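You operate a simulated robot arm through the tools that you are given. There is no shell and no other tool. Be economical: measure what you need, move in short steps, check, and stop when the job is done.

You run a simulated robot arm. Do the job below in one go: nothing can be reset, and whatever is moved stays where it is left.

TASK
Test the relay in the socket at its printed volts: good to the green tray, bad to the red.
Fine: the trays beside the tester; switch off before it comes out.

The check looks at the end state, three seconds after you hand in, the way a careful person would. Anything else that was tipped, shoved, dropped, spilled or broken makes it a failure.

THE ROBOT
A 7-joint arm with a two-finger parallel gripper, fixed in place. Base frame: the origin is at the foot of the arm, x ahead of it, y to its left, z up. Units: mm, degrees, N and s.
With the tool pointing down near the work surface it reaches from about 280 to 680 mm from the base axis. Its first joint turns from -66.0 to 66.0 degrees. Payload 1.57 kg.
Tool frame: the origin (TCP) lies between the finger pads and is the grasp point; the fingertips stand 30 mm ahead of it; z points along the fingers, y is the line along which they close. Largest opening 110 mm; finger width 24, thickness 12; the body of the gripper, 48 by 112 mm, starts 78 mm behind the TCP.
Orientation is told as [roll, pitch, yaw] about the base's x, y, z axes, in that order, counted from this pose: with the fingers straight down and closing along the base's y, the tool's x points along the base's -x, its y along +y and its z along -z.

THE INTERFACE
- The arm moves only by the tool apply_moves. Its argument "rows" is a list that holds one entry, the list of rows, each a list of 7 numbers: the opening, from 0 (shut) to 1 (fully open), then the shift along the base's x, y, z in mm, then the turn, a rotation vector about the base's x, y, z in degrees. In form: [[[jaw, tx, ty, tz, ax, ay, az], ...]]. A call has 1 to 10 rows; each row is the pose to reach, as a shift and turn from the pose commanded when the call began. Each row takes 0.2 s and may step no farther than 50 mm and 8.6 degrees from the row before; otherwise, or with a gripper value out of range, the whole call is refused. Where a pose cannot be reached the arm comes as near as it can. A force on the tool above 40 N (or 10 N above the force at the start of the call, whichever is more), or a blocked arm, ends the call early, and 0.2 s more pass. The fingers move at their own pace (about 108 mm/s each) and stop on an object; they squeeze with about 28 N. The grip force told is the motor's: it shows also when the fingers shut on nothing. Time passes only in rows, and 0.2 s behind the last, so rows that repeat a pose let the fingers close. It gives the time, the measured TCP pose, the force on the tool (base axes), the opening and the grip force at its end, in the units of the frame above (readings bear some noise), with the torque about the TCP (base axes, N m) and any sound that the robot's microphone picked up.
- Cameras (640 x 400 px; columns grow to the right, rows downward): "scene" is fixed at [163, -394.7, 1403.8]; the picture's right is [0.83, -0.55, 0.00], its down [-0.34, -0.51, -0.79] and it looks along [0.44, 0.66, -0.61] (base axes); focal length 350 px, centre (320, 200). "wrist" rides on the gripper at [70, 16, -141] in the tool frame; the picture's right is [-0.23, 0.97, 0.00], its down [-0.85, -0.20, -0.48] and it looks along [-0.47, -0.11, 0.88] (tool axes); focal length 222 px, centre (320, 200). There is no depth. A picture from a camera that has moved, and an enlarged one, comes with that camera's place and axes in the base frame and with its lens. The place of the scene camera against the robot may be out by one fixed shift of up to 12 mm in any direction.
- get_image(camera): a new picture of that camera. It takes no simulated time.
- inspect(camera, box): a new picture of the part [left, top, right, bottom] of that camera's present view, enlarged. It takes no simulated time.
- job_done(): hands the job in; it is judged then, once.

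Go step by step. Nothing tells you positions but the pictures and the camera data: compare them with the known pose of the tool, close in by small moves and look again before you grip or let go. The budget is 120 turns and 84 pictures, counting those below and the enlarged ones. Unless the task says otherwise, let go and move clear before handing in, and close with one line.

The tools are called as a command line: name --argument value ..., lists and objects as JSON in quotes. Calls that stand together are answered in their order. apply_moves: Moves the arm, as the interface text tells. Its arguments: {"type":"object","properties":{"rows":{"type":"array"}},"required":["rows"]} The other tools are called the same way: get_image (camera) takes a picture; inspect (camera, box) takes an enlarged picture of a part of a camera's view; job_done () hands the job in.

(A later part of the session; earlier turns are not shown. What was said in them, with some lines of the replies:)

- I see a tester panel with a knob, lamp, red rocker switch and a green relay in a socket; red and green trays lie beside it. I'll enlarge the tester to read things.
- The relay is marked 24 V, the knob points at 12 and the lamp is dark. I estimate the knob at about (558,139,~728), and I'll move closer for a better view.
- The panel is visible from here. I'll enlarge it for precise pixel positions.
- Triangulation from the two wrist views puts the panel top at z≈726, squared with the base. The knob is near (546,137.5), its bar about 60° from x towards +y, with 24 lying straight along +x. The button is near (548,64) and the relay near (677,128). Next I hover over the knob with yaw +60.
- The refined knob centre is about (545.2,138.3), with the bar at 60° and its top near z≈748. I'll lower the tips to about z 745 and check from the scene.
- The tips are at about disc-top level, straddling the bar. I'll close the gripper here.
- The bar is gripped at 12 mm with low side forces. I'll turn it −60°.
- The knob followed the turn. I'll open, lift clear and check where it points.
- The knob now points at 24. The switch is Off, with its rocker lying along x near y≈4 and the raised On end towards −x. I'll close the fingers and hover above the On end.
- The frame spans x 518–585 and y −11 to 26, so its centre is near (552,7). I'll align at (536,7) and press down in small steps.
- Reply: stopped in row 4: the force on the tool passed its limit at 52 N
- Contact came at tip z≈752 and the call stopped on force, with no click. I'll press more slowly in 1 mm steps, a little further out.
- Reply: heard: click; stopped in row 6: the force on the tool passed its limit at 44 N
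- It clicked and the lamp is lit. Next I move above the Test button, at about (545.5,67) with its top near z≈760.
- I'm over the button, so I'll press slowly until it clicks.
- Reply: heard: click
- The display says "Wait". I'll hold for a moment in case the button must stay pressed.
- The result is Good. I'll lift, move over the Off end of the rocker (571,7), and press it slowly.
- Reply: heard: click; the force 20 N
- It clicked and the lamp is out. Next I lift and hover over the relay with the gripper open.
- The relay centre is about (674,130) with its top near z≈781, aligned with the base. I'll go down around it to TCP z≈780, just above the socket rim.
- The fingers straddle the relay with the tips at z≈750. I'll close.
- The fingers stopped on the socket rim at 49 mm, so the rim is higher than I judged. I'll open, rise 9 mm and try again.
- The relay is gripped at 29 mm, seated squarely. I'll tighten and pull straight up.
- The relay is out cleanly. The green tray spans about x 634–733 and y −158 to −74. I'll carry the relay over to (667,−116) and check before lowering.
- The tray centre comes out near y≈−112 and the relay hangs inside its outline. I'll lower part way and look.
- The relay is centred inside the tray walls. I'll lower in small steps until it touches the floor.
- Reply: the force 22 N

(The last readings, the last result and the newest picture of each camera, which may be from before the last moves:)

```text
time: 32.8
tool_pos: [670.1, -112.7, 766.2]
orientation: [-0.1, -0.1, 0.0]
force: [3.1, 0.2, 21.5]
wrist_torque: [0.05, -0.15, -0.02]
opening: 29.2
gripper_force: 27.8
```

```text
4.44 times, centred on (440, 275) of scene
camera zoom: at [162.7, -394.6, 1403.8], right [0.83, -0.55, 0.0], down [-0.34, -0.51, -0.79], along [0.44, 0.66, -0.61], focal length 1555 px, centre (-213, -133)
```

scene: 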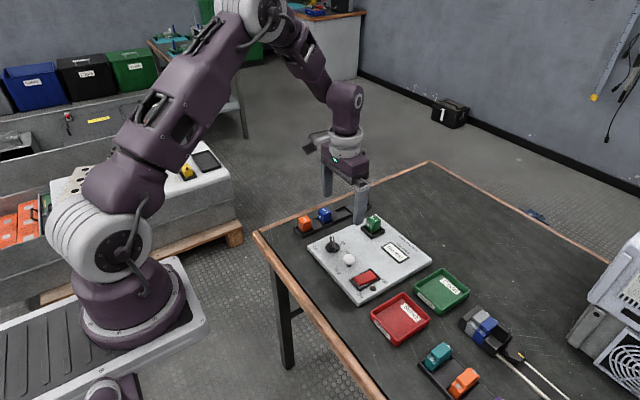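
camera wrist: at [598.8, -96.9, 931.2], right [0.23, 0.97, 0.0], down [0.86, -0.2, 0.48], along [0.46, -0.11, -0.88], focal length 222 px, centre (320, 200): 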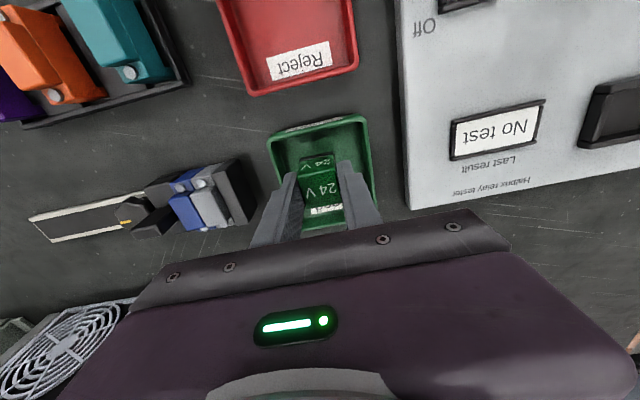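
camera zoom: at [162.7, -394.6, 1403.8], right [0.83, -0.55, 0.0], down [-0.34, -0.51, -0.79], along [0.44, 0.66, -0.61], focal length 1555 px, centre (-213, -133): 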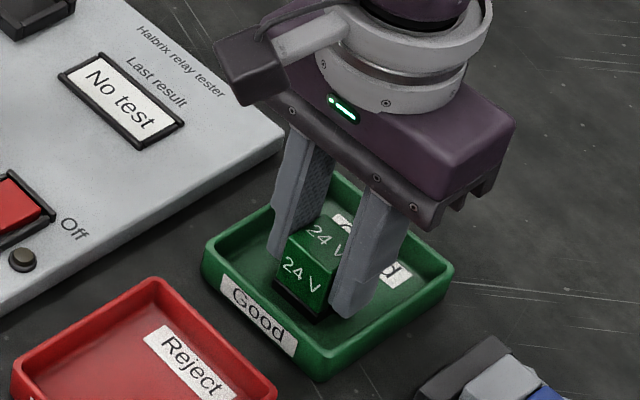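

It has touched down at about 21 N. I'll ease up 1 mm, open gently to about 42 mm (inside the walls), and rise.

apply_moves --rows '[[[0, 0, 0, 1.5, 0, 0, 0], [0.3, 0, 0, 1.5, 0, 0, 0], [0.37, 0, 0, 1.5, 0, 0, 0], [0.37, 0, 0, 1.5, 0, 0, 0], [0.37, 0, 0, 20, 0, 0, 0], [0.37, 0, 0, 60, 0, 0, 0], [0.37, 0, 0, 105, 0, 0, 0], [0.37, 0, 0, 150, 0, 0, 0]]]'

get_image --camera "scene"

inspect --camera "scene" --box '[310, 200, 490, 330]'

```text
time: 34.6
tool_pos: [668.3, -112.2, 915.2]
orientation: [0.0, 0.1, 0.1]
force: [0.4, 0.1, 1.2]
wrist_torque: [0.01, -0.01, 0.02]
opening: 40.5
gripper_force: 0.0
```

```text
40 pictures are left
```

scene: 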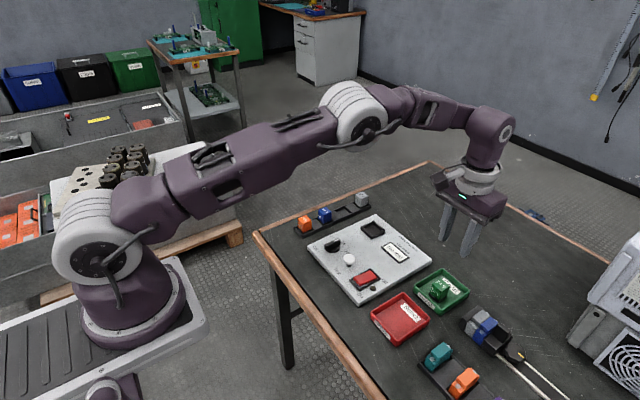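

```text
3.08 times, centred on (400, 265) of scene
camera zoom: at [163.0, -394.7, 1403.8], right [0.83, -0.55, 0.0], down [-0.34, -0.51, -0.79], along [0.44, 0.66, -0.61], focal length 1076 px, centre (74, 0)
```

zoom: 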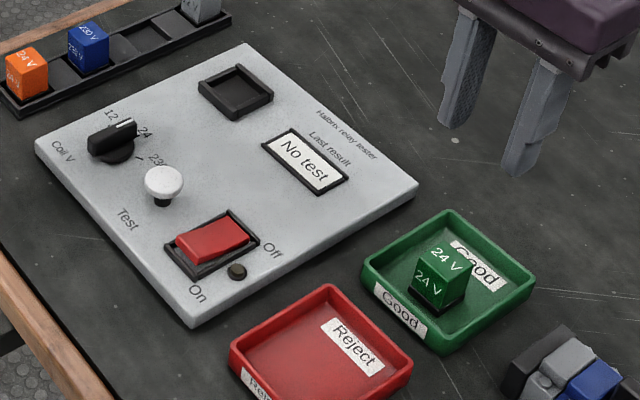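

The relay stands upright in the green tray, the tester is off and nothing else has moved. I'm handing in.

job_done

```text
The job is handed in.
```

The relay tested Good at its printed 24 V; I switched the tester off before pulling it, and it now stands in the green tray.
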